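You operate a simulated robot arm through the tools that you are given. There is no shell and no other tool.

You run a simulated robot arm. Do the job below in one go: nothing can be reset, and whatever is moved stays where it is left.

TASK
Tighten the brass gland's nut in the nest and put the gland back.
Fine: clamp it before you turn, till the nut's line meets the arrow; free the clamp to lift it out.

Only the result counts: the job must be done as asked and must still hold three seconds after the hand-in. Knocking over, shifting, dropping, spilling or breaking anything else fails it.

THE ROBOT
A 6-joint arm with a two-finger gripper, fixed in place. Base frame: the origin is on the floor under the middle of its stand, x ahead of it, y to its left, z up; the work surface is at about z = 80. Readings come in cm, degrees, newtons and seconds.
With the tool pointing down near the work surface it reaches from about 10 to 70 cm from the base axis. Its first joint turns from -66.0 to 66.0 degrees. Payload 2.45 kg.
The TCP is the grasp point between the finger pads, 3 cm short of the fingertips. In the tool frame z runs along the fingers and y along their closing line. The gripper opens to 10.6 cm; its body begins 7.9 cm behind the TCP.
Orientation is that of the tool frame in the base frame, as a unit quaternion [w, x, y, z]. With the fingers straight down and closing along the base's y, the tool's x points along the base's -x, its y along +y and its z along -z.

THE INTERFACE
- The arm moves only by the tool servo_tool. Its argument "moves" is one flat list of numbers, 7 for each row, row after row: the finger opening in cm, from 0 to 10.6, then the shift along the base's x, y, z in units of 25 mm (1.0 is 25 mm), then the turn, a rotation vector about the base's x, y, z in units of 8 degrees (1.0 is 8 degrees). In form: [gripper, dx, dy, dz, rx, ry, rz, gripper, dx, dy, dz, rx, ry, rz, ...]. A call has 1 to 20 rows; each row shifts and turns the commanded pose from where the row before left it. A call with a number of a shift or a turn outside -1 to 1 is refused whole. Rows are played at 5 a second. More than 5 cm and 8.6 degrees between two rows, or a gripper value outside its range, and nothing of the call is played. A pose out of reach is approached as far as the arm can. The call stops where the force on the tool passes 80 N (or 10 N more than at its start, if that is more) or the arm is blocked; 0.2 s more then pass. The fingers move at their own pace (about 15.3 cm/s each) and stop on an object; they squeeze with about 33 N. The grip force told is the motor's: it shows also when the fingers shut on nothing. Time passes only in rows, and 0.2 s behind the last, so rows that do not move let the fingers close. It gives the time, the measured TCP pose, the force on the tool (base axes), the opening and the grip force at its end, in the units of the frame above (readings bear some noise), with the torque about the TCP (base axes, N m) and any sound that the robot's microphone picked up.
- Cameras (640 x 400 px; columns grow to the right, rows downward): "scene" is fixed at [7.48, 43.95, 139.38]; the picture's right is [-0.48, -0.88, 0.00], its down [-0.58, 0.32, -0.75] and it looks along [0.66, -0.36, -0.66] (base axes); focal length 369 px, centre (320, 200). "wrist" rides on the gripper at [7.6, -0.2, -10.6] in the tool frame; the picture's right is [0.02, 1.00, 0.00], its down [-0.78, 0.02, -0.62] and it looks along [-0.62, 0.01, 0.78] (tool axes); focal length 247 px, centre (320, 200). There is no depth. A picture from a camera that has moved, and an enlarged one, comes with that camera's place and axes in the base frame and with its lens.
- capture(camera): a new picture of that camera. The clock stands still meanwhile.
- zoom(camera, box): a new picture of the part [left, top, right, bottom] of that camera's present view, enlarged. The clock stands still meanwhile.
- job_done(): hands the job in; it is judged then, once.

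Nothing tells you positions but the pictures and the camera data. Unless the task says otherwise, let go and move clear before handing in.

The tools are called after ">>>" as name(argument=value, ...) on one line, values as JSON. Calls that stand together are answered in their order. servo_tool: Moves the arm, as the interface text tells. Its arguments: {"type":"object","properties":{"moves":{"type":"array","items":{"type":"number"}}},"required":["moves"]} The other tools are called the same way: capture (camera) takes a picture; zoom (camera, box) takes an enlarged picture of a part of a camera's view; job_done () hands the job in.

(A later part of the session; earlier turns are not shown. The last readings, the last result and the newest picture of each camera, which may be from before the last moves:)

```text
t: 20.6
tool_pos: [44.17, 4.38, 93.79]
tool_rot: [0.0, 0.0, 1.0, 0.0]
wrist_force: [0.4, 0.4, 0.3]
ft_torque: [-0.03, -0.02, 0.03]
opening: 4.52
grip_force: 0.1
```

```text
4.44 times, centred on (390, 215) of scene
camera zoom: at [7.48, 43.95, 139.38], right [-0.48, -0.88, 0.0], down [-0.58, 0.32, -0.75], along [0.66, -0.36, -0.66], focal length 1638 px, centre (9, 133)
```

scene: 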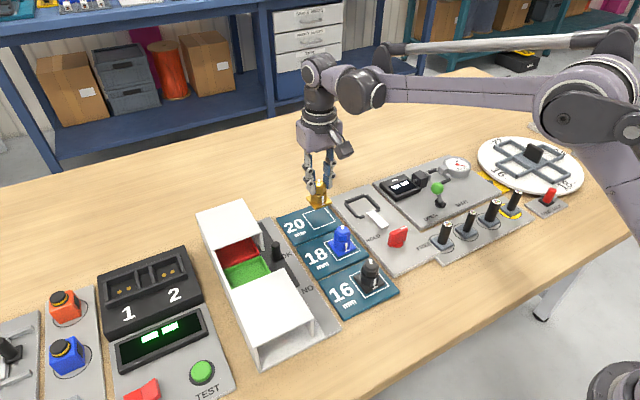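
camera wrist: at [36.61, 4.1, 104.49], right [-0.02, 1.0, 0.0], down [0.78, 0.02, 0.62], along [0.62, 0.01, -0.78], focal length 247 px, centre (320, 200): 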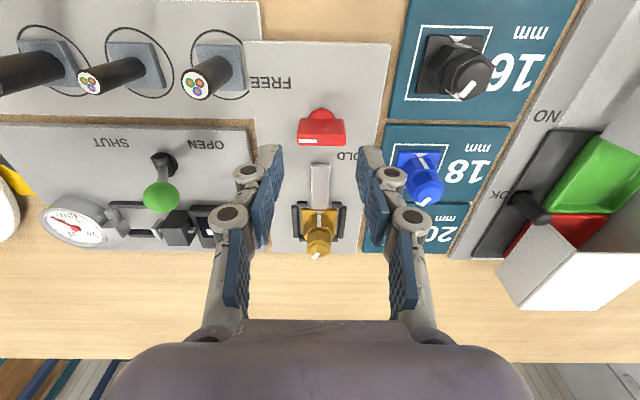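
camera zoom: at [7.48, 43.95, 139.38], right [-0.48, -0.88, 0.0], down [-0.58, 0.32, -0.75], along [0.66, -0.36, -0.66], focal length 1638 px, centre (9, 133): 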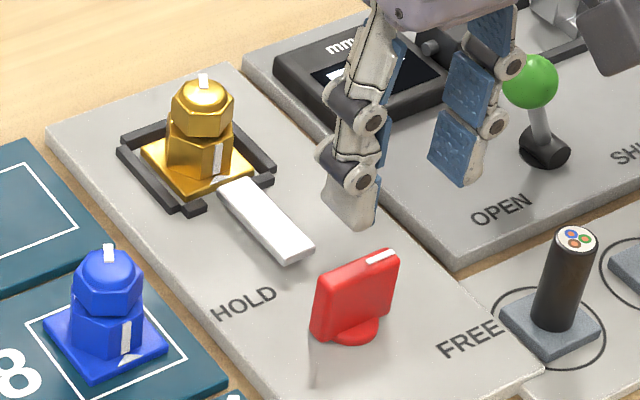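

I'll enlarge the knob in the wrist view.

>>> zoom(camera="wrist", box=[260, 60, 400, 180])

>>> zoom(camera="wrist", box=[290, 90, 360, 150])

```text
3.33 times, centred on (330, 120) of wrist
camera zoom: at [36.61, 4.1, 104.49], right [-0.02, 1.0, 0.0], down [0.78, 0.02, 0.62], along [0.62, 0.01, -0.78], focal length 823 px, centre (287, 467)
```

zoom: 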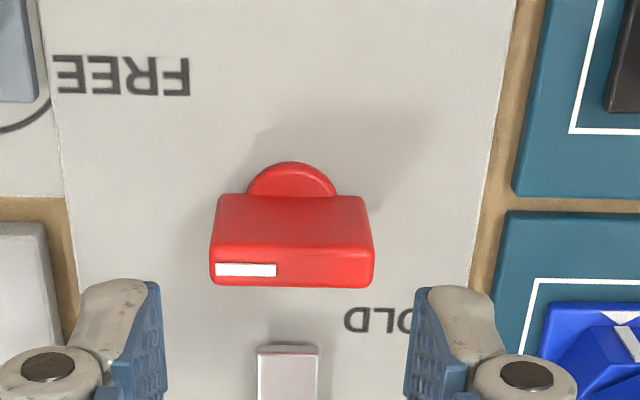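

```text
6.67 times, centred on (325, 120) of wrist
camera zoom: at [36.61, 4.1, 104.49], right [-0.02, 1.0, 0.0], down [0.78, 0.02, 0.62], along [0.62, 0.01, -0.78], focal length 1646 px, centre (287, 733)
```

zoom: 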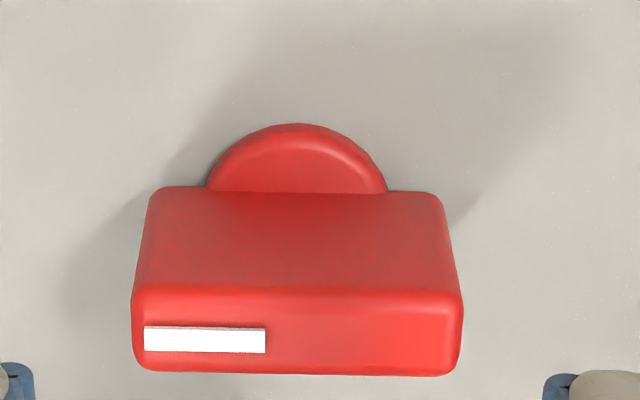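

The knob bar lies along y, about 4 cm long and 1.15 cm thick, with its axis near (45.4, 4.3), its top at z≈85.3 and its mark toward FREE. I'll turn the gripper −90° above it so the fingers close along x.

>>> servo_tool(moves=[4.5, 0.05, 0, 0, 0, 0, -0.9375, 4.5, 0.05, 0, 0, 0, 0, -0.9375, 4.5, 0.05, 0, 0, 0, 0, -0.9375, 4.5, 0.05, 0, 0, 0, 0, -0.9375, 4.5, 0.05, 0, 0, 0, 0, -0.9375, 4.5, 0.05, 0, 0, 0, 0, -0.9375, 4.5, 0.05, 0, 0, 0, 0, -0.9375, 4.5, 0.05, 0, 0, 0, 0, -0.9375, 4.5, 0.05, 0, 0, 0, 0, -0.9375, 4.5, 0.04, 0, 0, 0, 0, -0.9375, 4.5, 0, 0, 0, 0, 0, -0.9375, 4.5, 0, 0, 0, 0, 0, -0.9375, 4.5, 0, 0, 0, 0, 0, 0])

>>> capture(camera="wrist")

>>> zoom(camera="wrist", box=[250, 80, 390, 200])

```text
t: 23.4
tool_pos: [45.4, 4.47, 93.89]
tool_rot: [0.0, 0.708, 0.706, 0.0]
wrist_force: [-0.2, -0.1, -0.2]
ft_torque: [0.0, 0.01, 0.03]
opening: 4.5
grip_force: 0.1
```

```text
taken
camera wrist: at [45.26, 12.08, 104.48], right [1.0, 0.02, 0.0], down [0.02, -0.78, 0.62], along [0.01, -0.62, -0.78], focal length 247 px, centre (320, 200)
```

wrist: 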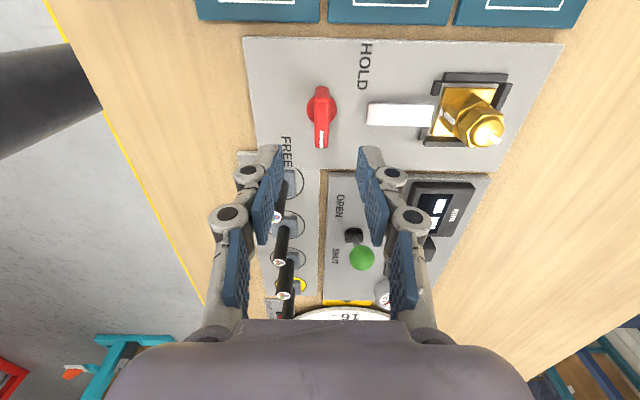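

```text
3.33 times, centred on (320, 140) of wrist
camera zoom: at [45.26, 12.08, 104.48], right [1.0, 0.02, 0.0], down [0.02, -0.78, 0.62], along [0.01, -0.62, -0.78], focal length 823 px, centre (320, 400)
```

zoom: 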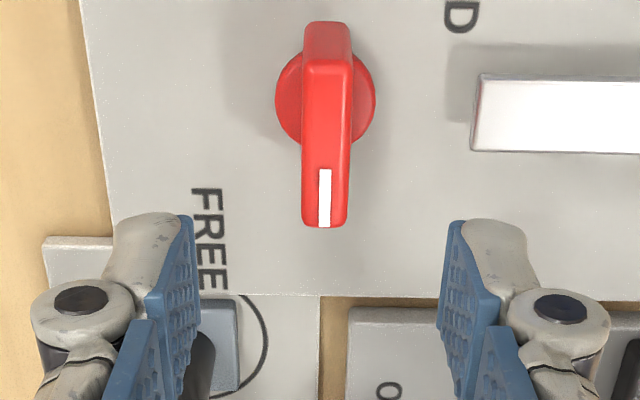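

The fingers straddle the knob bar, with its centre near x=45.5. I'll narrow the opening and descend over the bar.

>>> servo_tool(moves=[3.4, 0.04, -0.02, -0.6, 0, 0, 0, 3.4, 0, 0, -0.8, 0, 0, 0, 3.4, 0, 0, -0.8, 0, 0, 0, 3.4, 0, 0, -0.5, 0, 0, 0, 3.4, 0, 0, 0, 0, 0, 0])

>>> zoom(camera="wrist", box=[240, 60, 400, 200])

>>> zoom(camera="scene", box=[330, 160, 460, 270])

```text
t: 24.6
tool_pos: [45.53, 4.42, 87.03]
tool_rot: [0.0, 0.707, 0.707, 0.0]
wrist_force: [0.0, 0.1, -0.5]
ft_torque: [0.02, 0.02, -0.01]
opening: 3.41
grip_force: 0.0
```

```text
2.86 times, centred on (320, 130) of wrist
camera zoom: at [45.31, 12.01, 97.67], right [1.0, 0.02, 0.0], down [0.02, -0.78, 0.62], along [0.01, -0.62, -0.78], focal length 706 px, centre (320, 400)
```

zoom: 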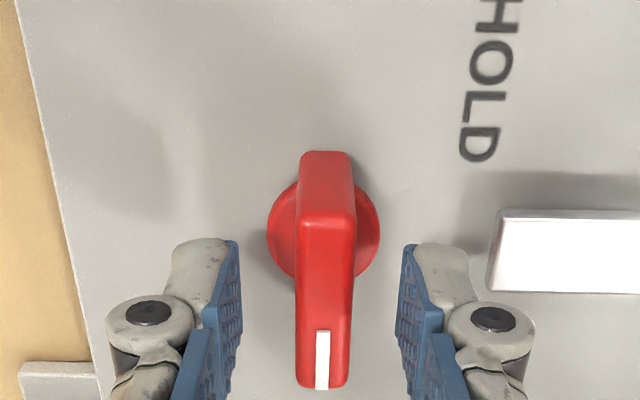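

```text
3.64 times, centred on (395, 215) of scene
camera zoom: at [7.48, 43.95, 139.38], right [-0.48, -0.88, 0.0], down [-0.58, 0.32, -0.75], along [0.66, -0.36, -0.66], focal length 1340 px, centre (47, 146)
```

zoom: 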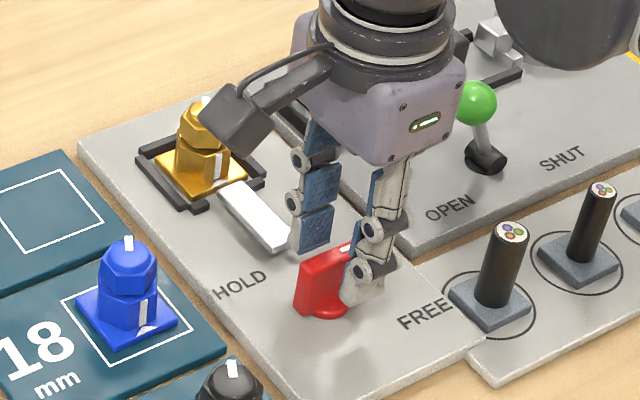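

Aligned on the bar. I'll go down 1.1 cm more and close on the knob.

>>> servo_tool(moves=[3.4, 0.02, 0, -0.25, 0, 0, 0, 3.4, 0, 0, -0.2, 0, 0, 0, 2.0, 0, 0, 0, 0, 0, 0, 0.8, 0, 0, 0, 0, 0, 0, 0.8, 0, 0, 0, 0, 0, 0])

>>> zoom(camera="wrist", box=[240, 60, 400, 200])

>>> zoom(camera="scene", box=[330, 160, 460, 270])

```text
t: 25.8
tool_pos: [45.62, 4.52, 85.99]
tool_rot: [0.0, 0.707, 0.707, 0.0]
wrist_force: [-3.0, 0.7, -3.9]
ft_torque: [-0.07, 0.08, 0.01]
opening: 1.16
grip_force: 38.4
```

```text
2.86 times, centred on (320, 130) of wrist
camera zoom: at [45.4, 12.1, 96.64], right [1.0, 0.02, 0.0], down [0.02, -0.78, 0.62], along [0.01, -0.62, -0.78], focal length 706 px, centre (320, 400)
```

zoom: 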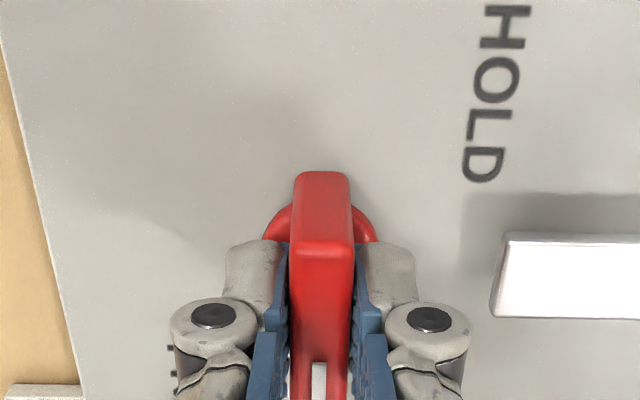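

```text
3.64 times, centred on (395, 215) of scene
camera zoom: at [7.47, 43.95, 139.38], right [-0.48, -0.88, 0.0], down [-0.58, 0.32, -0.75], along [0.66, -0.36, -0.66], focal length 1340 px, centre (47, 146)
```

zoom: 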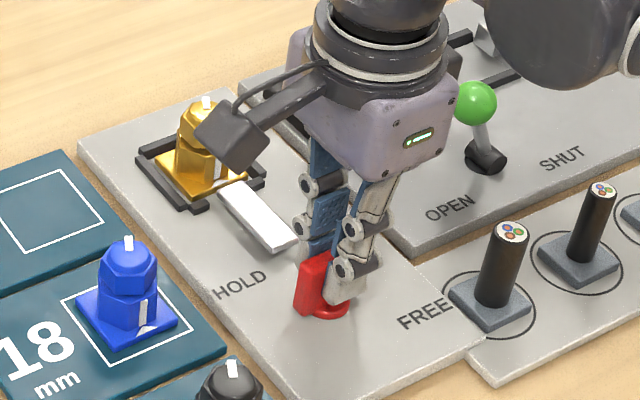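

I'm holding the knob bar. I'll turn it counter-clockwise toward HOLD by a small amount first and check the resistance.

>>> servo_tool(moves=[0.8, 0, 0, 0, 0, 0, 0.6, 0.8, 0, 0, 0, 0, 0, 0.7, 0.8, 0, 0, 0, 0, 0, 0.7, 0.8, 0, 0, 0, 0, 0, 0])

>>> zoom(camera="wrist", box=[220, 40, 420, 200])

```text
t: 26.8
tool_pos: [45.49, 4.51, 85.94]
tool_rot: [0.0, 0.601, 0.799, 0.0]
wrist_force: [-9.0, 5.7, -4.2]
ft_torque: [-0.63, 0.05, 0.02]
opening: 1.17
grip_force: 38.8
```

```text
2.50 times, centred on (320, 120) of wrist
camera zoom: at [43.28, 11.74, 96.64], right [0.95, 0.3, 0.0], down [0.23, -0.75, 0.62], along [0.18, -0.59, -0.78], focal length 617 px, centre (320, 400)
```

zoom: 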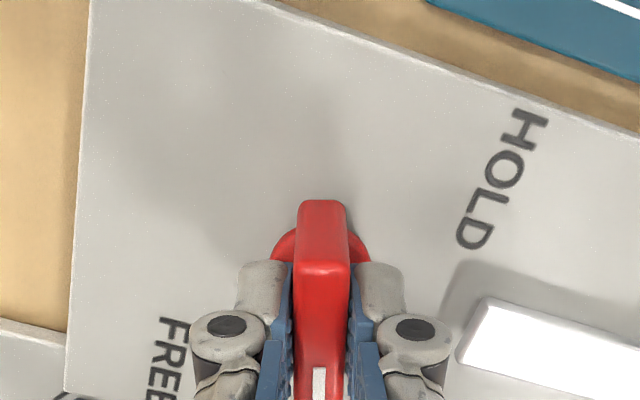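

The knob turns freely with the gripper. I'll correct a slight sideways offset and keep turning.

>>> servo_tool(moves=[0.8, -0.03, 0.02, 0, 0, 0, 0.5, 0.8, 0, 0, 0, 0, 0, 0.8, 0.8, 0, 0, 0, 0, 0, 0.8, 0.8, 0, 0, 0, 0, 0, 0.8, 0.8, 0, 0, 0, 0, 0, 0])

>>> zoom(camera="wrist", box=[220, 40, 420, 200])

>>> zoom(camera="scene", box=[330, 160, 460, 270])

```text
t: 28.0
tool_pos: [45.55, 4.54, 85.9]
tool_rot: [0.001, 0.428, 0.904, 0.0]
wrist_force: [-1.6, 0.1, 23.8]
ft_torque: [0.51, 0.47, -0.01]
opening: 1.17
grip_force: 39.0
```

```text
2.50 times, centred on (320, 120) of wrist
camera zoom: at [40.55, 10.26, 96.63], right [0.76, 0.65, 0.0], down [0.51, -0.59, 0.62], along [0.41, -0.47, -0.78], focal length 617 px, centre (320, 400)
```

zoom: 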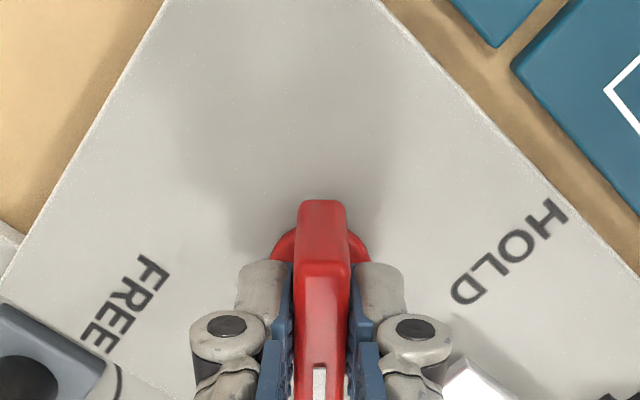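

```text
3.64 times, centred on (395, 215) of scene
camera zoom: at [7.44, 43.95, 139.38], right [-0.48, -0.88, 0.0], down [-0.58, 0.32, -0.75], along [0.66, -0.36, -0.66], focal length 1340 px, centre (47, 146)
```

zoom: 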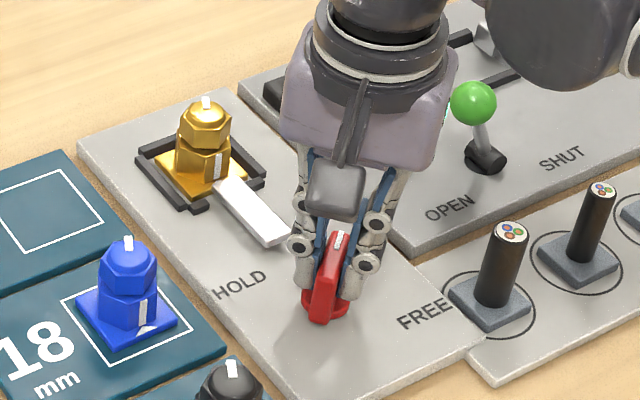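

It has turned about 39° and the clamp bar is sliding toward the gland. I'll ease a little upward and continue.

>>> servo_tool(moves=[0.8, 0, 0, 0.03, 0, 0, 0.5, 0.8, 0, 0, 0, 0, 0, 0.7, 0.8, 0, 0, 0, 0, 0, 0.7, 0.8, 0, 0, 0, 0, 0, 0.7, 0.8, 0, 0, 0, 0, 0, 0])

>>> zoom(camera="scene", box=[330, 160, 460, 270])

>>> capture(camera="wrist")

```text
t: 29.2
tool_pos: [45.44, 4.5, 85.92]
tool_rot: [0.001, 0.259, 0.966, 0.0]
wrist_force: [2.5, -0.2, -22.2]
ft_torque: [-0.21, -0.49, -0.02]
opening: 1.18
grip_force: 38.3
```

```text
3.64 times, centred on (395, 215) of scene
camera zoom: at [7.51, 43.95, 139.37], right [-0.48, -0.88, 0.0], down [-0.58, 0.32, -0.75], along [0.66, -0.36, -0.66], focal length 1340 px, centre (47, 146)
```

zoom: 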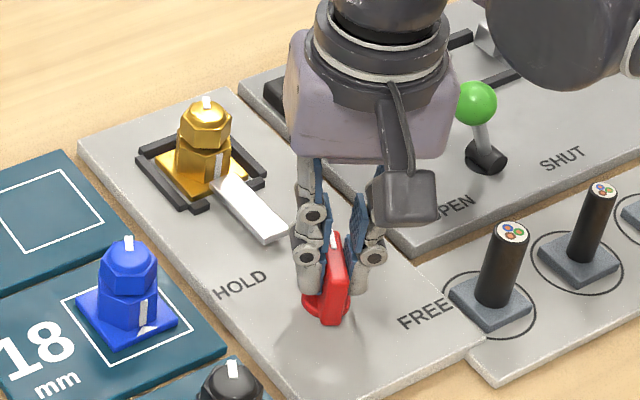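

```text
taken
camera wrist: at [38.82, 8.12, 96.63], right [0.48, 0.88, 0.0], down [0.69, -0.37, 0.62], along [0.55, -0.3, -0.78], focal length 247 px, centre (320, 200)
```

wrist: 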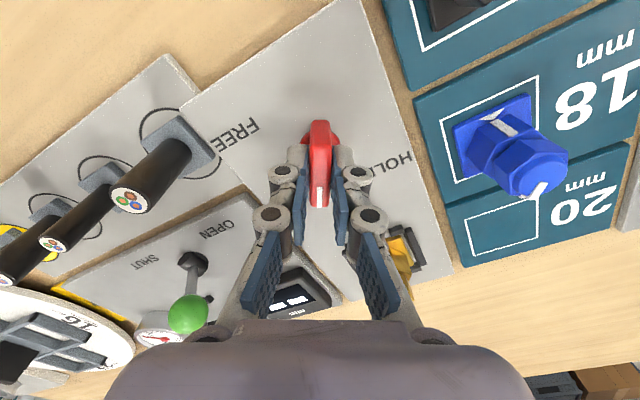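

It has turned 60° so far and the bar is moving into the nest. I'll continue the remaining 30°.

>>> servo_tool(moves=[0.8, 0, 0, -0.014, 0, 0, 0.5, 0.8, 0, 0, 0, 0, 0, 0.6, 0.8, 0, 0, 0, 0, 0, 0.6, 0.8, 0, 0, 0, 0, 0, 0.6, 0.8, 0, 0, 0, 0, 0, 0])

>>> zoom(camera="scene", box=[330, 160, 460, 270])

```text
t: 30.4
tool_pos: [45.39, 4.55, 85.92]
tool_rot: [0.0, 0.1, 0.995, 0.0]
wrist_force: [2.7, -2.9, -15.4]
ft_torque: [-0.09, -0.31, -0.01]
opening: 1.17
grip_force: 39.3
```

```text
3.64 times, centred on (395, 215) of scene
camera zoom: at [7.51, 43.95, 139.38], right [-0.48, -0.88, 0.0], down [-0.58, 0.32, -0.75], along [0.66, -0.36, -0.66], focal length 1340 px, centre (47, 146)
```

zoom: 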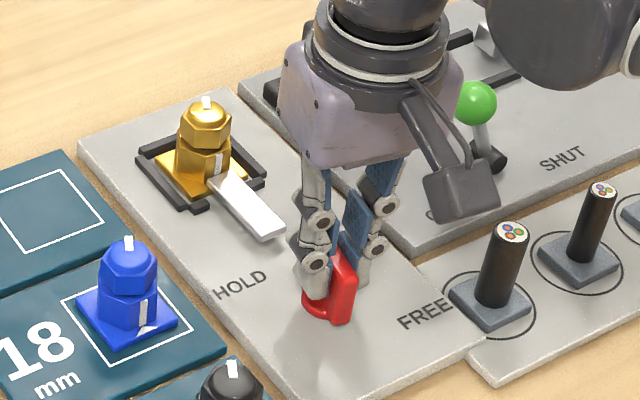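

About 78° now, still turning freely. I'll go on to 90° and look for a stop.

>>> servo_tool(moves=[0.8, 0, 0, -0.008, 0, 0, 0.5, 0.8, 0, 0, 0, 0, 0, 0.5, 0.8, 0, 0, 0, 0, 0, 0.44, 0.8, 0, 0, 0, 0, 0, 0])

>>> zoom(camera="scene", box=[330, 170, 410, 230])

>>> capture(camera="wrist")

```text
t: 31.4
tool_pos: [45.54, 4.46, 85.95]
tool_rot: [0.0, 0.0, 1.0, 0.0]
wrist_force: [2.9, -5.2, 19.6]
ft_torque: [-0.11, 0.08, -0.02]
opening: 1.15
grip_force: 38.6
```

```text
6.67 times, centred on (370, 200) of scene
camera zoom: at [7.46, 43.94, 139.38], right [-0.48, -0.88, 0.0], down [-0.58, 0.32, -0.75], along [0.66, -0.36, -0.66], focal length 2457 px, centre (-13, 200)
```

zoom: 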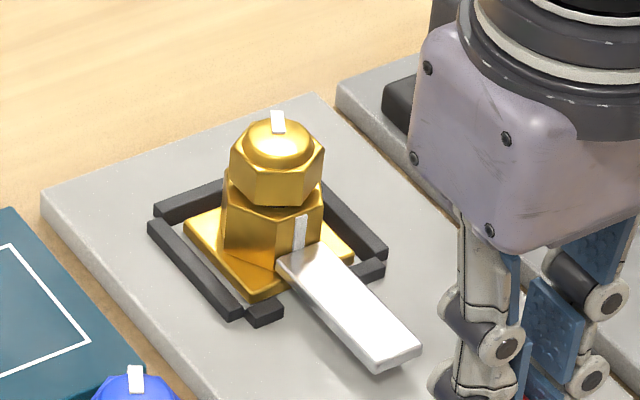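

```text
taken
camera wrist: at [37.89, 4.27, 96.64], right [-0.02, 1.0, 0.0], down [0.78, 0.02, 0.62], along [0.62, 0.01, -0.78], focal length 247 px, centre (320, 200)
```

wrist: 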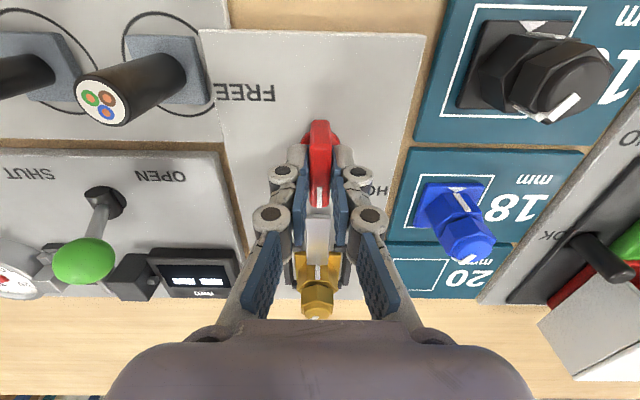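

The clamp bar has now slid over the flange up to the hex body. I'll test whether the knob has reached its stop with a slight extra turn.

>>> servo_tool(moves=[0.8, 0, 0, 0.008, 0, 0, 0.3, 0.8, 0, 0, 0, 0, 0, 0.3, 0.8, 0, 0, 0, 0, 0, 0])

>>> zoom(camera="wrist", box=[250, 90, 390, 210])

>>> zoom(camera="scene", box=[330, 170, 410, 230])

```text
t: 32.2
tool_pos: [45.42, 4.49, 85.96]
tool_rot: [0.0, -0.042, 0.999, 0.0]
wrist_force: [1.4, -2.6, 34.7]
ft_torque: [-0.05, 0.0, -1.05]
opening: 1.28
grip_force: 39.8
```

```text
3.33 times, centred on (320, 150) of wrist
camera zoom: at [37.92, 3.62, 96.61], right [-0.1, 0.99, 0.0], down [0.78, 0.08, 0.62], along [0.62, 0.07, -0.78], focal length 823 px, centre (320, 367)
```

zoom: 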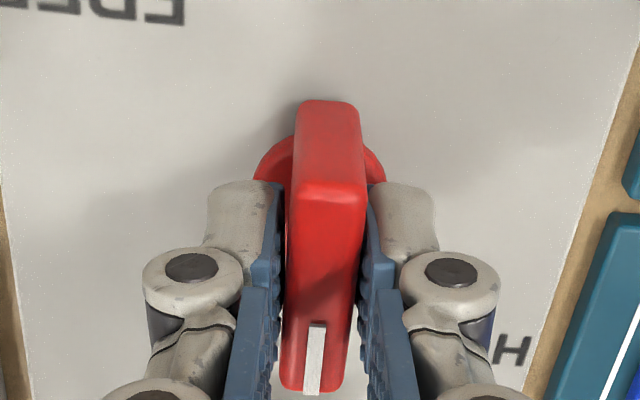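

```text
6.67 times, centred on (370, 200) of scene
camera zoom: at [7.43, 43.94, 139.38], right [-0.48, -0.88, 0.0], down [-0.58, 0.32, -0.75], along [0.66, -0.36, -0.66], focal length 2457 px, centre (-13, 200)
```

zoom: 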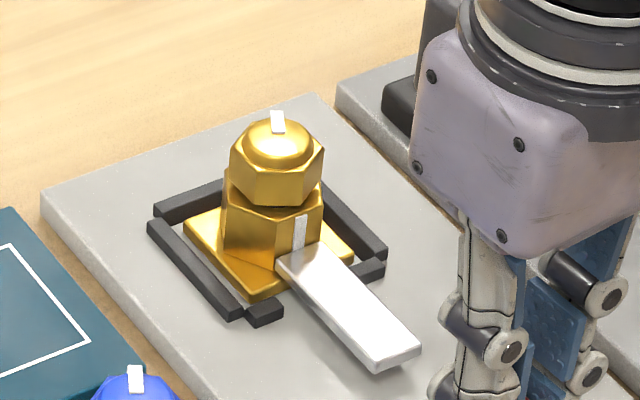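

There's a torque of −1.05 N m and the knob stayed put, so HOLD is the stop at 90°. I'll turn back those few degrees, release, and lift off.

>>> servo_tool(moves=[0.8, 0, 0, 0.012, 0, 0, -0.55, 0.8, 0, 0, 0, 0, 0, 0, 2.5, 0, 0, 0, 0, 0, 0, 3.6, 0, 0, 0, 0, 0, 0, 3.6, 0, 0, 0.4, 0, 0, 0, 3.6, 0, 0, 0.8, 0, 0, 0, 3.6, 0, 0, 1, 0, 0, 0, 3.6, 0, 0, 0.8, 0, 0, 0, 3.6, 0, 0, 0, 0, 0, 0])

>>> capture(camera="wrist")

>>> zoom(camera="wrist", box=[250, 70, 390, 250])

>>> zoom(camera="scene", box=[330, 170, 430, 260])

```text
t: 34.2
tool_pos: [45.33, 4.46, 93.38]
tool_rot: [-0.001, -0.004, 1.0, 0.0]
wrist_force: [-0.8, -0.5, 0.3]
ft_torque: [0.02, -0.02, -0.02]
opening: 3.61
grip_force: 0.1
```

```text
taken
camera wrist: at [37.78, 4.21, 104.11], right [-0.03, 1.0, 0.0], down [0.78, 0.02, 0.62], along [0.62, 0.02, -0.78], focal length 247 px, centre (320, 200)
```

wrist: 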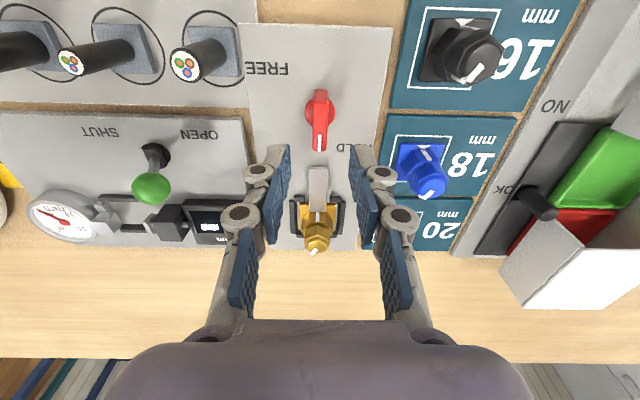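

```text
2.22 times, centred on (320, 160) of wrist
camera zoom: at [37.78, 4.21, 104.11], right [-0.03, 1.0, 0.0], down [0.78, 0.02, 0.62], along [0.62, 0.02, -0.78], focal length 549 px, centre (320, 289)
```

zoom: 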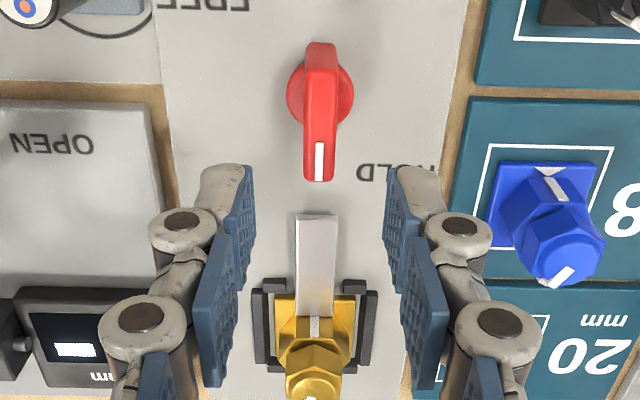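

```text
4.44 times, centred on (380, 215) of scene
camera zoom: at [7.48, 43.95, 139.38], right [-0.48, -0.88, 0.0], down [-0.58, 0.32, -0.75], along [0.66, -0.36, -0.66], focal length 1638 px, centre (53, 133)
```

zoom: 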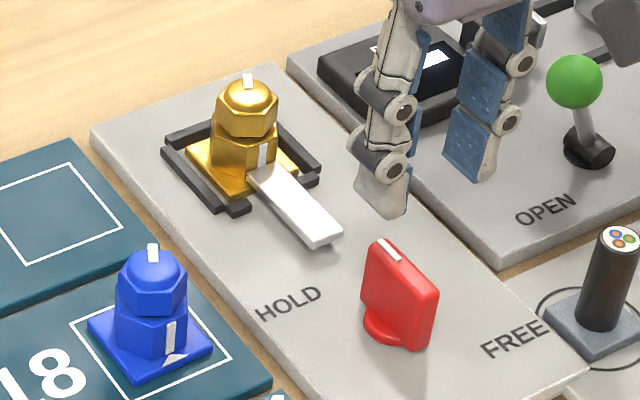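

The knob is at HOLD and the gland is clamped. I'll move back over the gland to measure its position and see the nut's line.

>>> servo_tool(moves=[6, 1, 0, 0, 0, 0, -0.04, 6, 1, 0, 0, 0, 0, 0, 6, 1, 0, 0, 0, 0, 0, 6, 1, 0, 0, 0, 0, 0, 6, 0.9, 0, 0, 0, 0, 0, 6, 0, 0, -0.5, 0, 0, 0, 6, 0, 0, 0, 0, 0, 0])

>>> zoom(camera="wrist", box=[220, 50, 420, 200])

>>> zoom(camera="wrist", box=[280, 90, 360, 180])

```text
t: 35.8
tool_pos: [57.75, 4.54, 92.17]
tool_rot: [0.001, 0.0, 1.0, 0.0]
wrist_force: [-0.5, -0.4, 0.0]
ft_torque: [-0.03, -0.02, -0.05]
opening: 6.01
grip_force: 0.0
```

```text
2.67 times, centred on (320, 125) of wrist
camera zoom: at [50.15, 4.3, 102.88], right [-0.02, 1.0, 0.0], down [0.78, 0.02, 0.62], along [0.62, 0.01, -0.78], focal length 659 px, centre (320, 400)
```

zoom: 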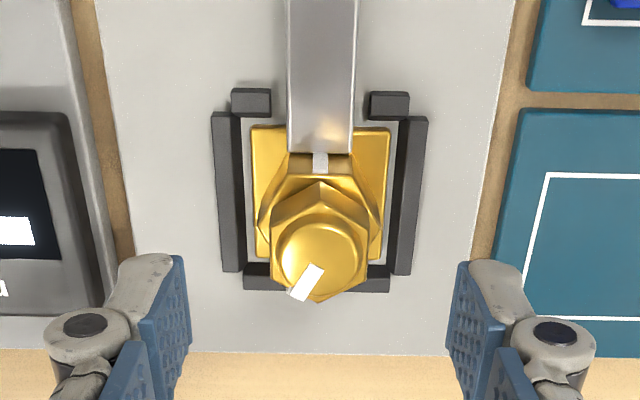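

```text
4.44 times, centred on (320, 135) of wrist
camera zoom: at [50.15, 4.3, 102.88], right [-0.02, 1.0, 0.0], down [0.78, 0.02, 0.62], along [0.62, 0.01, -0.78], focal length 1098 px, centre (320, 489)
```

zoom: 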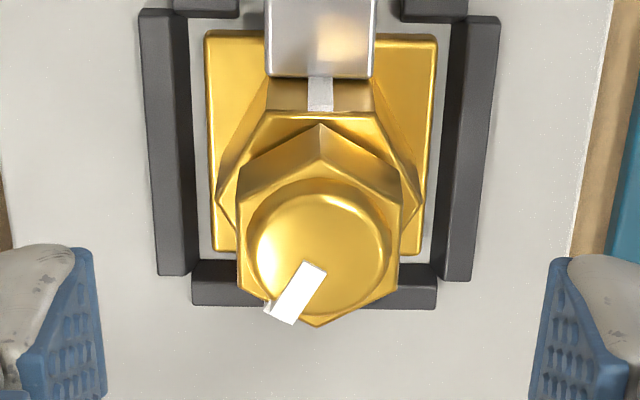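

The gland is held in place and the nut's line is still at about −30°. I'll centre over the nut and rotate the gripper +60° in the air, so a single −150° stroke can follow.

>>> servo_tool(moves=[5, 0.1, 0, 0, 0, 0, 0.9375, 5, 0.1, 0, 0, 0, 0, 0.9375, 5, 0.02, 0, 0, 0, 0, 0.9375, 5, 0, 0, 0, 0, 0, 0.9375, 5, 0, 0, 0, 0, 0, 0.9375, 5, 0, 0, 0, 0, 0, 0.9375, 5, 0, 0, 0, 0, 0, 0.9375, 5, 0, 0, 0, 0, 0, 0.9375, 5, 0, 0, 0, 0, 0, 0])

>>> capture(camera="wrist")

>>> zoom(camera="wrist", box=[240, 70, 400, 190])

>>> capture(camera="scene")

```text
t: 37.8
tool_pos: [58.27, 4.52, 92.12]
tool_rot: [0.0, -0.5, 0.866, -0.001]
wrist_force: [0.5, -0.8, 0.2]
ft_torque: [0.01, -0.04, 0.0]
opening: 5.01
grip_force: 0.1
```

```text
taken
camera wrist: at [54.67, -2.29, 102.9], right [-0.88, 0.48, 0.0], down [0.38, 0.69, 0.62], along [0.3, 0.55, -0.78], focal length 247 px, centre (320, 200)
```

wrist: 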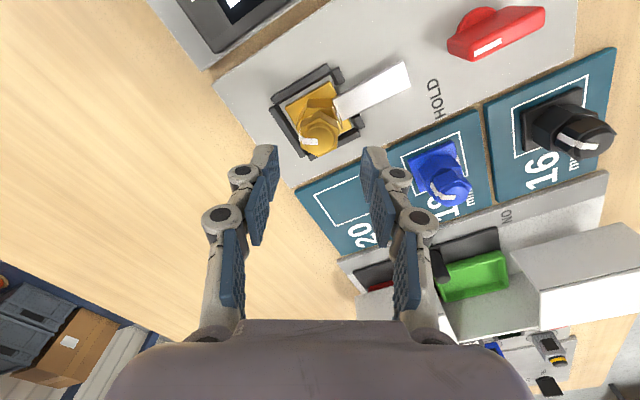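

```text
3.33 times, centred on (320, 130) of wrist
camera zoom: at [54.67, -2.29, 102.9], right [-0.88, 0.48, 0.0], down [0.38, 0.69, 0.62], along [0.3, 0.55, -0.78], focal length 823 px, centre (320, 433)
```

zoom: 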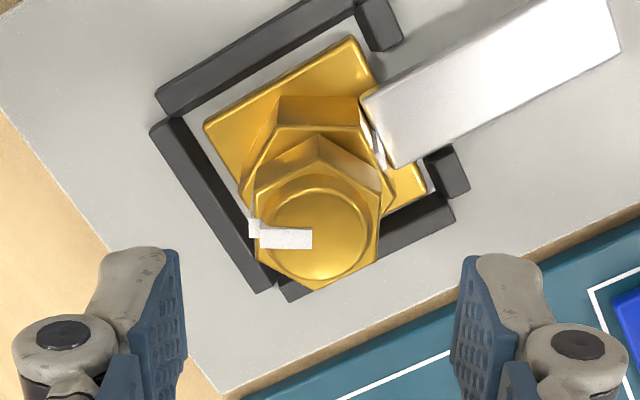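

```text
taken
```

scene: 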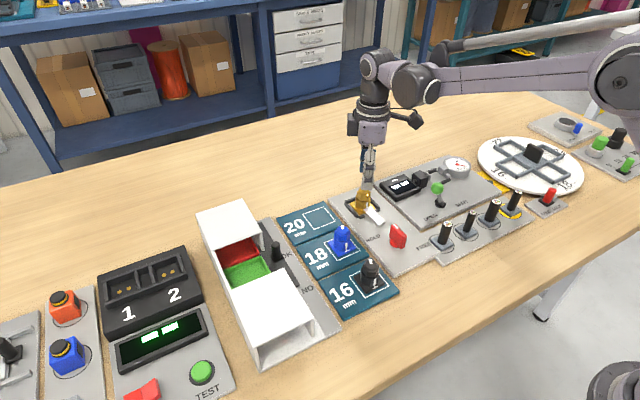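

At +60° the left finger would close on the flat carrying the nut's line, which looks slightly raised. I'll try +120° instead, so the pads take clean flats and the stroke ends at −30° with a good view of the arrow.

>>> servo_tool(moves=[5, 0, 0, 0, 0, 0, 0.9375, 5, 0, 0, 0, 0, 0, 0.9375, 5, 0, 0, 0, 0, 0, 0.9375, 5, 0, 0, 0, 0, 0, 0.9375, 5, 0, 0, 0, 0, 0, 0.9375, 5, 0, 0, 0, 0, 0, 0.9375, 5, 0, 0, 0, 0, 0, 0.9375, 5, 0, 0, 0, 0, 0, 0.9375, 5, 0, 0, 0, 0, 0, 0])

>>> zoom(camera="wrist", box=[240, 70, 400, 190])

>>> capture(camera="scene")

```text
t: 39.8
tool_pos: [58.34, 4.6, 92.27]
tool_rot: [0.0, 0.867, -0.498, 0.0]
wrist_force: [-0.4, 0.6, 0.2]
ft_torque: [0.02, 0.01, 0.03]
opening: 5.01
grip_force: 0.1
```

```text
3.33 times, centred on (320, 130) of wrist
camera zoom: at [62.28, -2.07, 102.98], right [-0.85, -0.52, 0.0], down [-0.41, 0.67, 0.62], along [-0.32, 0.53, -0.78], focal length 823 px, centre (320, 433)
```

zoom: 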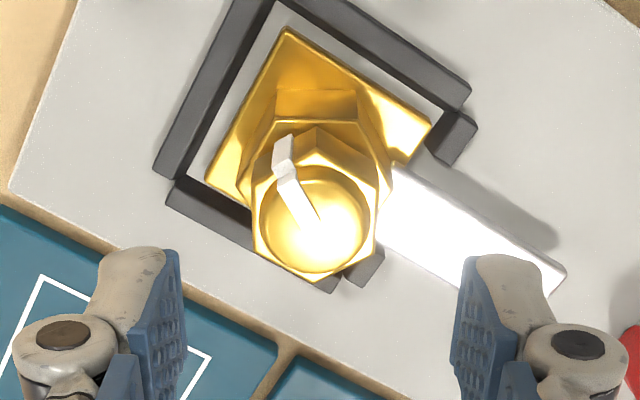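

```text
taken
```

scene: 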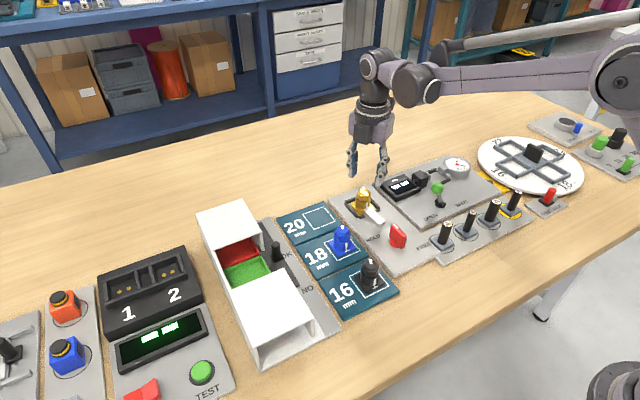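

The +120° pose is reachable, and the pads would meet clean flats. I'll check the centring more closely.

>>> zoom(camera="wrist", box=[280, 85, 360, 165])

>>> zoom(camera="wrist", box=[220, 60, 420, 230])

```text
5.00 times, centred on (320, 125) of wrist
camera zoom: at [62.28, -2.07, 102.98], right [-0.85, -0.52, 0.0], down [-0.41, 0.67, 0.62], along [-0.32, 0.53, -0.78], focal length 1235 px, centre (320, 575)
```

zoom: 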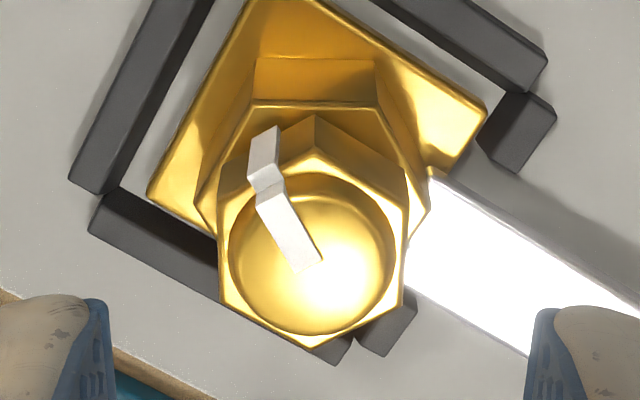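

```text
2.35 times, centred on (320, 145) of wrist
camera zoom: at [62.28, -2.07, 102.98], right [-0.85, -0.52, 0.0], down [-0.41, 0.67, 0.62], along [-0.32, 0.53, -0.78], focal length 581 px, centre (320, 329)
```

zoom: 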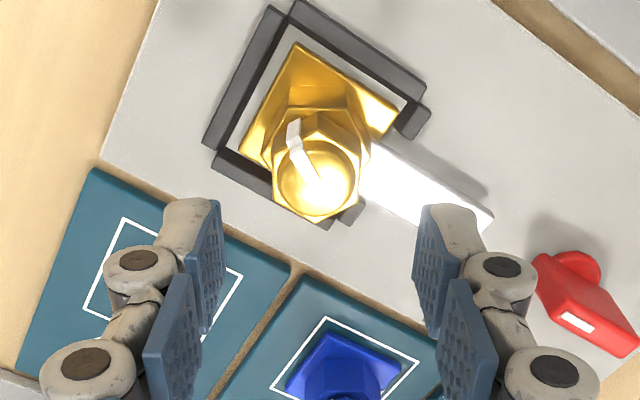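

The nut's line is a raised strip over the dome and down one flat, and the clean flats face the pads. I'll nudge +0.15 cm in x, then descend to nut height.

>>> servo_tool(moves=[5, 0.06, 0, -0.4, 0, 0, 0, 5, 0, 0, -0.5, 0, 0, 0, 5, 0, 0, -0.5, 0, 0, 0, 5, 0, 0, -0.38, 0, 0, 0, 5, 0, 0, 0, 0, 0, 0])

>>> zoom(camera="wrist", box=[240, 80, 400, 200])

>>> zoom(camera="scene", box=[325, 160, 405, 225])

```text
t: 41.0
tool_pos: [58.29, 4.56, 87.58]
tool_rot: [0.0, 0.866, -0.5, 0.001]
wrist_force: [0.7, -0.3, 0.3]
ft_torque: [0.01, 0.0, 0.0]
opening: 4.98
grip_force: 0.1
```

```text
3.33 times, centred on (320, 140) of wrist
camera zoom: at [62.45, -2.07, 98.36], right [-0.85, -0.52, 0.0], down [-0.41, 0.67, 0.62], along [-0.32, 0.53, -0.78], focal length 823 px, centre (320, 400)
```

zoom: 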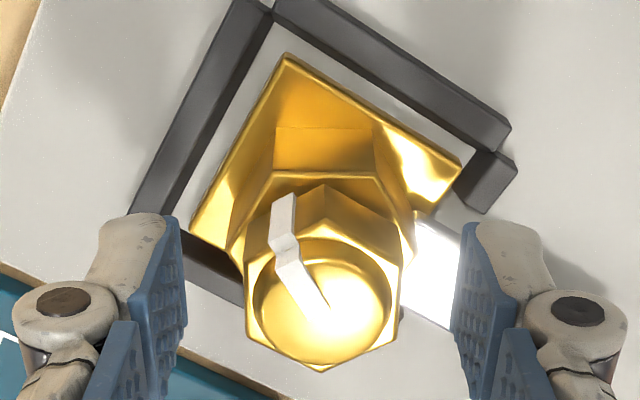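

```text
6.15 times, centred on (365, 192) of scene
camera zoom: at [7.48, 43.95, 139.38], right [-0.48, -0.88, 0.0], down [-0.58, 0.32, -0.75], along [0.66, -0.36, -0.66], focal length 2268 px, centre (43, 246)
```

zoom: 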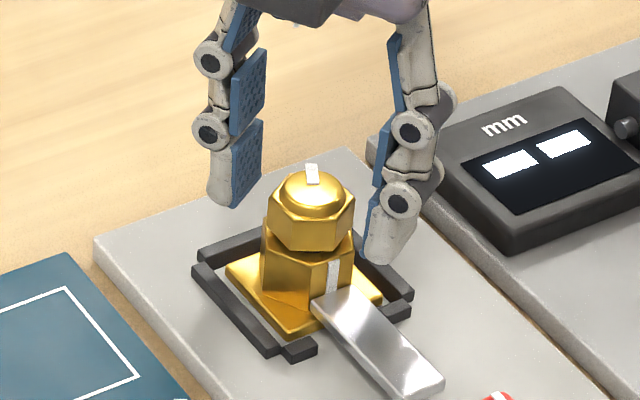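

Centred. I'll close on the nut.

>>> servo_tool(moves=[3.5, 0, 0, 0, 0, 0, 0, 2.0, 0, 0, 0, 0, 0, 0, 2.0, 0, 0, 0, 0, 0, 0, 2.0, 0, 0, 0, 0, 0, 0])

>>> zoom(camera="wrist", box=[240, 80, 400, 200])

```text
t: 42.0
tool_pos: [58.5, 4.52, 87.66]
tool_rot: [0.0, 0.866, -0.5, 0.0]
wrist_force: [0.1, 0.2, -0.2]
ft_torque: [-0.03, 0.02, 0.0]
opening: 2.65
grip_force: 32.7
```

```text
3.33 times, centred on (320, 140) of wrist
camera zoom: at [62.46, -2.08, 98.37], right [-0.85, -0.52, 0.0], down [-0.41, 0.67, 0.62], along [-0.32, 0.53, -0.78], focal length 823 px, centre (320, 400)
```

zoom: 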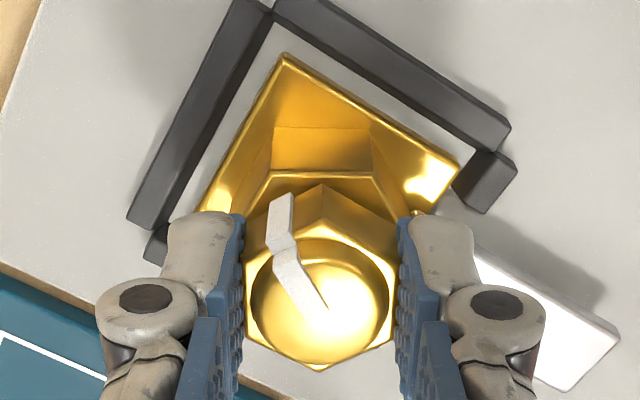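

Firm grip on clean flats with no side load. I'll start turning clockwise, first 16°, and check.

>>> servo_tool(moves=[2.0, 0, 0, 0, 0, 0, -0.5, 2.0, 0, 0, 0, 0, 0, -0.75, 2.0, 0, 0, 0, 0, 0, -0.75, 2.0, 0, 0, 0, 0, 0, 0])

>>> zoom(camera="wrist", box=[240, 80, 400, 200])

>>> zoom(camera="scene", box=[325, 160, 405, 225])

```text
t: 43.0
tool_pos: [58.38, 4.63, 87.71]
tool_rot: [0.0, 0.788, -0.616, 0.0]
wrist_force: [0.5, 0.0, -0.4]
ft_torque: [0.01, -0.06, 0.0]
opening: 2.65
grip_force: 33.1
```

```text
3.33 times, centred on (320, 140) of wrist
camera zoom: at [60.48, -2.91, 98.42], right [-0.96, -0.26, 0.0], down [-0.21, 0.76, 0.62], along [-0.16, 0.6, -0.78], focal length 823 px, centre (320, 400)
```

zoom: 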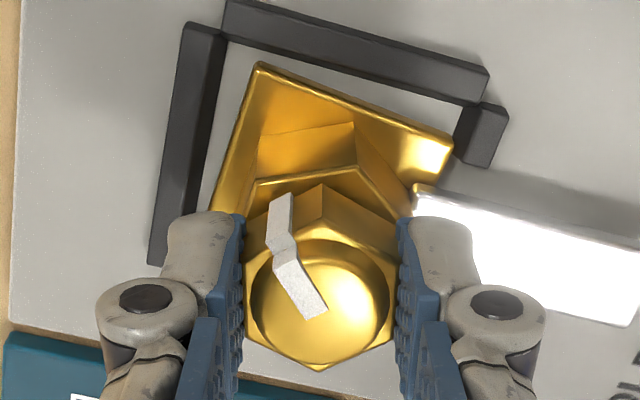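

```text
6.15 times, centred on (365, 192) of scene
camera zoom: at [7.48, 43.95, 139.38], right [-0.48, -0.88, 0.0], down [-0.58, 0.32, -0.75], along [0.66, -0.36, -0.66], focal length 2268 px, centre (43, 246)
```

zoom: 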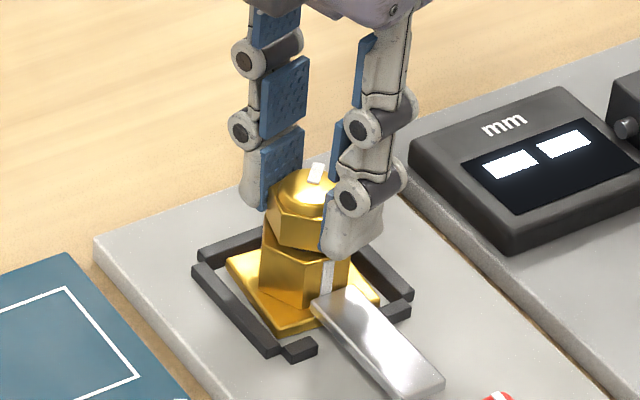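

The nut turns with the gripper while the body stays clamped. I'll continue clockwise.

>>> servo_tool(moves=[2.0, 0, 0, 0, 0, 0, -0.7, 2.0, 0, 0, 0, 0, 0, -0.8, 2.0, 0, 0, 0, 0, 0, -0.8, 2.0, 0, 0, 0, 0, 0, -0.7, 2.0, 0, 0, 0, 0, 0, 0])

>>> zoom(camera="wrist", box=[240, 80, 400, 200])

>>> zoom(camera="scene", box=[325, 160, 405, 225])

```text
t: 44.2
tool_pos: [58.43, 4.57, 87.76]
tool_rot: [0.0, -0.642, 0.767, 0.001]
wrist_force: [0.2, -1.5, 0.2]
ft_torque: [0.04, -0.01, -0.02]
opening: 2.65
grip_force: 32.8
```

```text
3.33 times, centred on (320, 140) of wrist
camera zoom: at [57.32, -3.1, 98.44], right [-0.99, 0.15, 0.0], down [0.12, 0.77, 0.62], along [0.09, 0.61, -0.78], focal length 823 px, centre (320, 400)
```

zoom: 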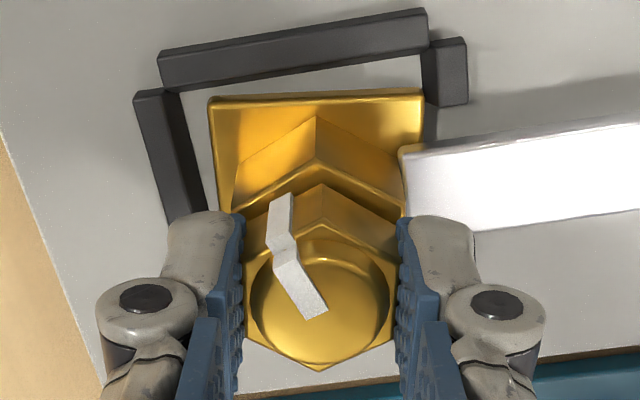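

```text
6.15 times, centred on (365, 192) of scene
camera zoom: at [7.48, 43.95, 139.38], right [-0.48, -0.88, 0.0], down [-0.58, 0.32, -0.75], along [0.66, -0.36, -0.66], focal length 2268 px, centre (43, 246)
```

zoom: 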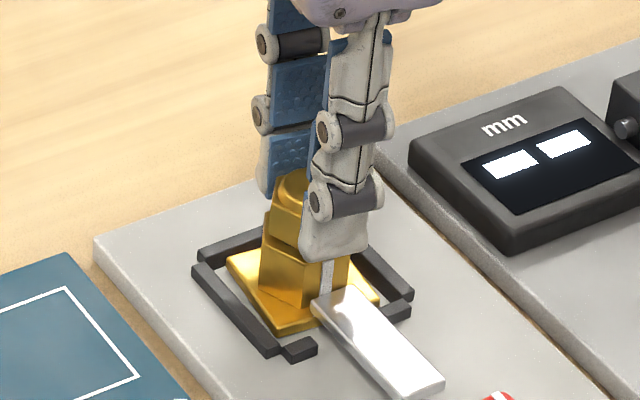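

Turned 40° with little resistance and no slip. I'll continue.

>>> servo_tool(moves=[2.0, 0, 0, 0, 0, 0, -0.7, 2.0, 0, 0, 0, 0, 0, -0.9, 2.0, 0, 0, 0, 0, 0, -0.9, 2.0, 0, 0, 0, 0, 0, -0.9, 2.0, 0, 0, 0, 0, 0, -0.9, 2.0, 0, 0, 0, 0, 0, -0.7, 2.0, 0, 0, 0, 0, 0, 0])

>>> zoom(camera="wrist", box=[240, 80, 400, 200])

>>> zoom(camera="scene", box=[325, 160, 405, 225])

```text
t: 45.8
tool_pos: [58.31, 4.53, 87.81]
tool_rot: [0.001, -0.342, 0.94, 0.0]
wrist_force: [2.2, 1.4, 0.4]
ft_torque: [0.04, -0.12, 0.02]
opening: 2.66
grip_force: 32.8
```

```text
3.33 times, centred on (320, 140) of wrist
camera zoom: at [52.7, -0.59, 98.43], right [-0.66, 0.75, 0.0], down [0.59, 0.52, 0.62], along [0.47, 0.41, -0.78], focal length 823 px, centre (320, 400)
```

zoom: 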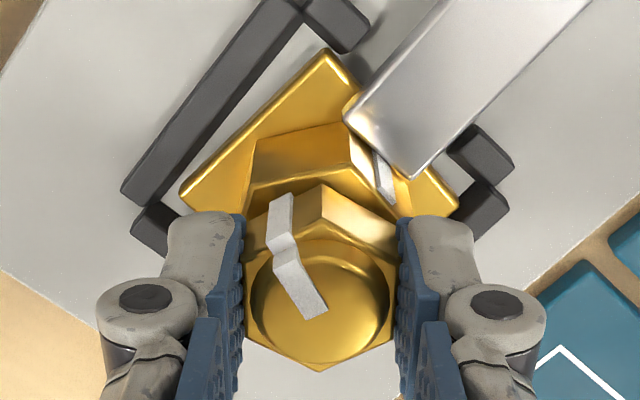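

```text
6.15 times, centred on (365, 192) of scene
camera zoom: at [7.48, 43.95, 139.38], right [-0.48, -0.88, 0.0], down [-0.58, 0.32, -0.75], along [0.66, -0.36, -0.66], focal length 2268 px, centre (43, 246)
```

zoom: 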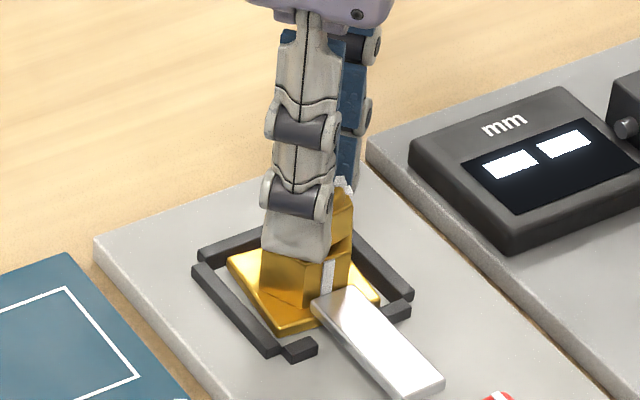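

Turned 80°, with the nut's line now at about −110°. I'll continue 48° more and then approach the arrow finely.

>>> servo_tool(moves=[2.0, 0, 0, 0, 0, 0, -0.7, 2.0, 0, 0, 0, 0, 0, -0.9, 2.0, 0, 0, 0, 0, 0, -0.9, 2.0, 0, 0, 0, 0, 0, -0.9, 2.0, 0, 0, 0, 0, 0, -0.9, 2.0, 0, 0, 0, 0, 0, -0.9, 2.0, 0, 0, 0, 0, 0, -0.7, 2.0, 0, 0, 0, 0, 0, 0])

>>> zoom(camera="wrist", box=[240, 80, 400, 200])

>>> zoom(camera="scene", box=[325, 160, 405, 225])

```text
t: 47.6
tool_pos: [58.45, 4.54, 87.8]
tool_rot: [0.0, 0.063, 0.998, 0.0]
wrist_force: [0.6, 1.4, -0.5]
ft_torque: [0.04, -0.02, -0.02]
opening: 2.63
grip_force: 33.3
```

```text
3.33 times, centred on (320, 140) of wrist
camera zoom: at [50.89, 5.21, 98.48], right [0.1, 0.99, 0.0], down [0.78, -0.08, 0.62], along [0.62, -0.06, -0.78], focal length 823 px, centre (320, 400)
```

zoom: 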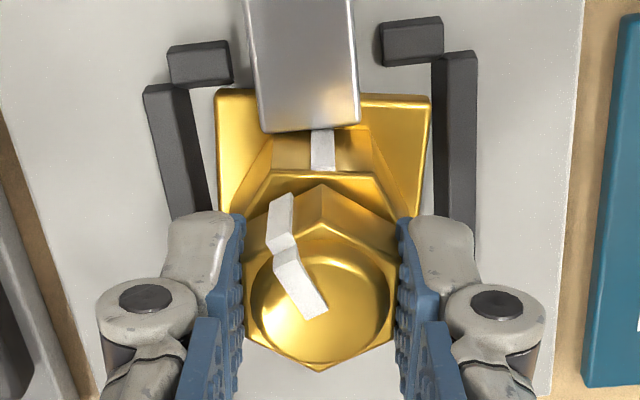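

```text
6.15 times, centred on (365, 192) of scene
camera zoom: at [7.48, 43.95, 139.38], right [-0.48, -0.88, 0.0], down [-0.58, 0.32, -0.75], along [0.66, -0.36, -0.66], focal length 2268 px, centre (43, 246)
```

zoom: 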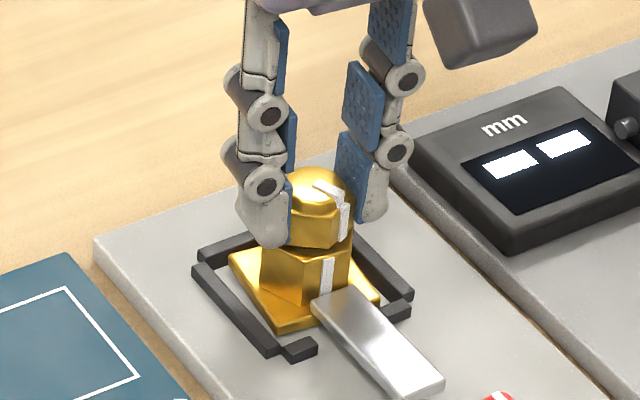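

About 127° done, with the nut's line now just beside the body line and roughly 23° to go. I'll advance 16° and check.

>>> servo_tool(moves=[2.0, 0, 0, 0, 0, 0, -0.6, 2.0, 0, 0, 0, 0, 0, -0.7, 2.0, 0, 0, 0, 0, 0, -0.7, 2.0, 0, 0, 0, 0, 0, 0])

>>> zoom(camera="wrist", box=[260, 80, 380, 180])

>>> zoom(camera="scene", box=[335, 170, 395, 220])

```text
t: 48.6
tool_pos: [58.46, 4.62, 87.79]
tool_rot: [0.0, 0.201, 0.98, 0.0]
wrist_force: [0.7, -0.7, 0.8]
ft_torque: [0.0, -0.01, 0.04]
opening: 2.63
grip_force: 33.7
```

```text
4.00 times, centred on (320, 130) of wrist
camera zoom: at [51.41, 7.32, 98.47], right [0.37, 0.93, 0.0], down [0.73, -0.29, 0.62], along [0.58, -0.23, -0.78], focal length 988 px, centre (320, 480)
```

zoom: 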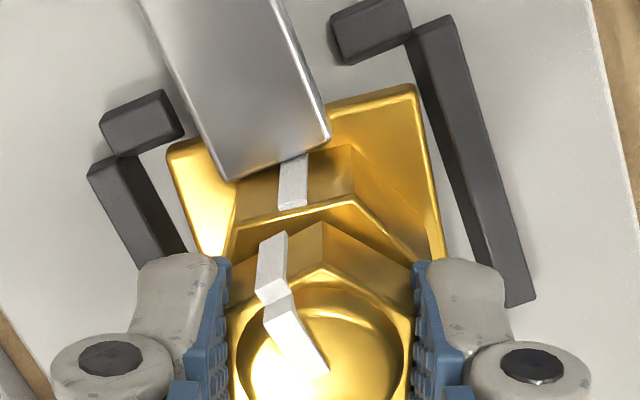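

```text
8.00 times, centred on (365, 195) of scene
camera zoom: at [7.48, 43.95, 139.38], right [-0.48, -0.88, 0.0], down [-0.58, 0.32, -0.75], along [0.66, -0.36, -0.66], focal length 2949 px, centre (-40, 240)
```

zoom: 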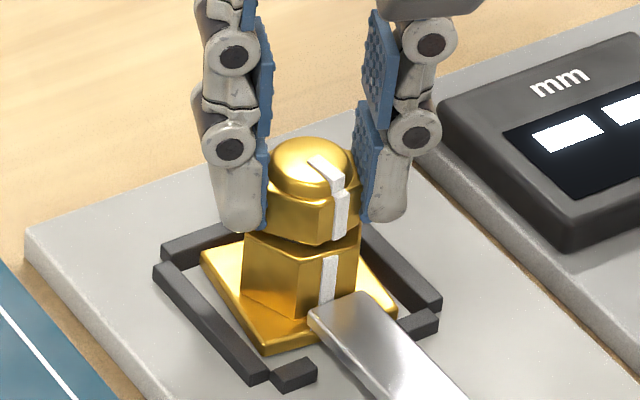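

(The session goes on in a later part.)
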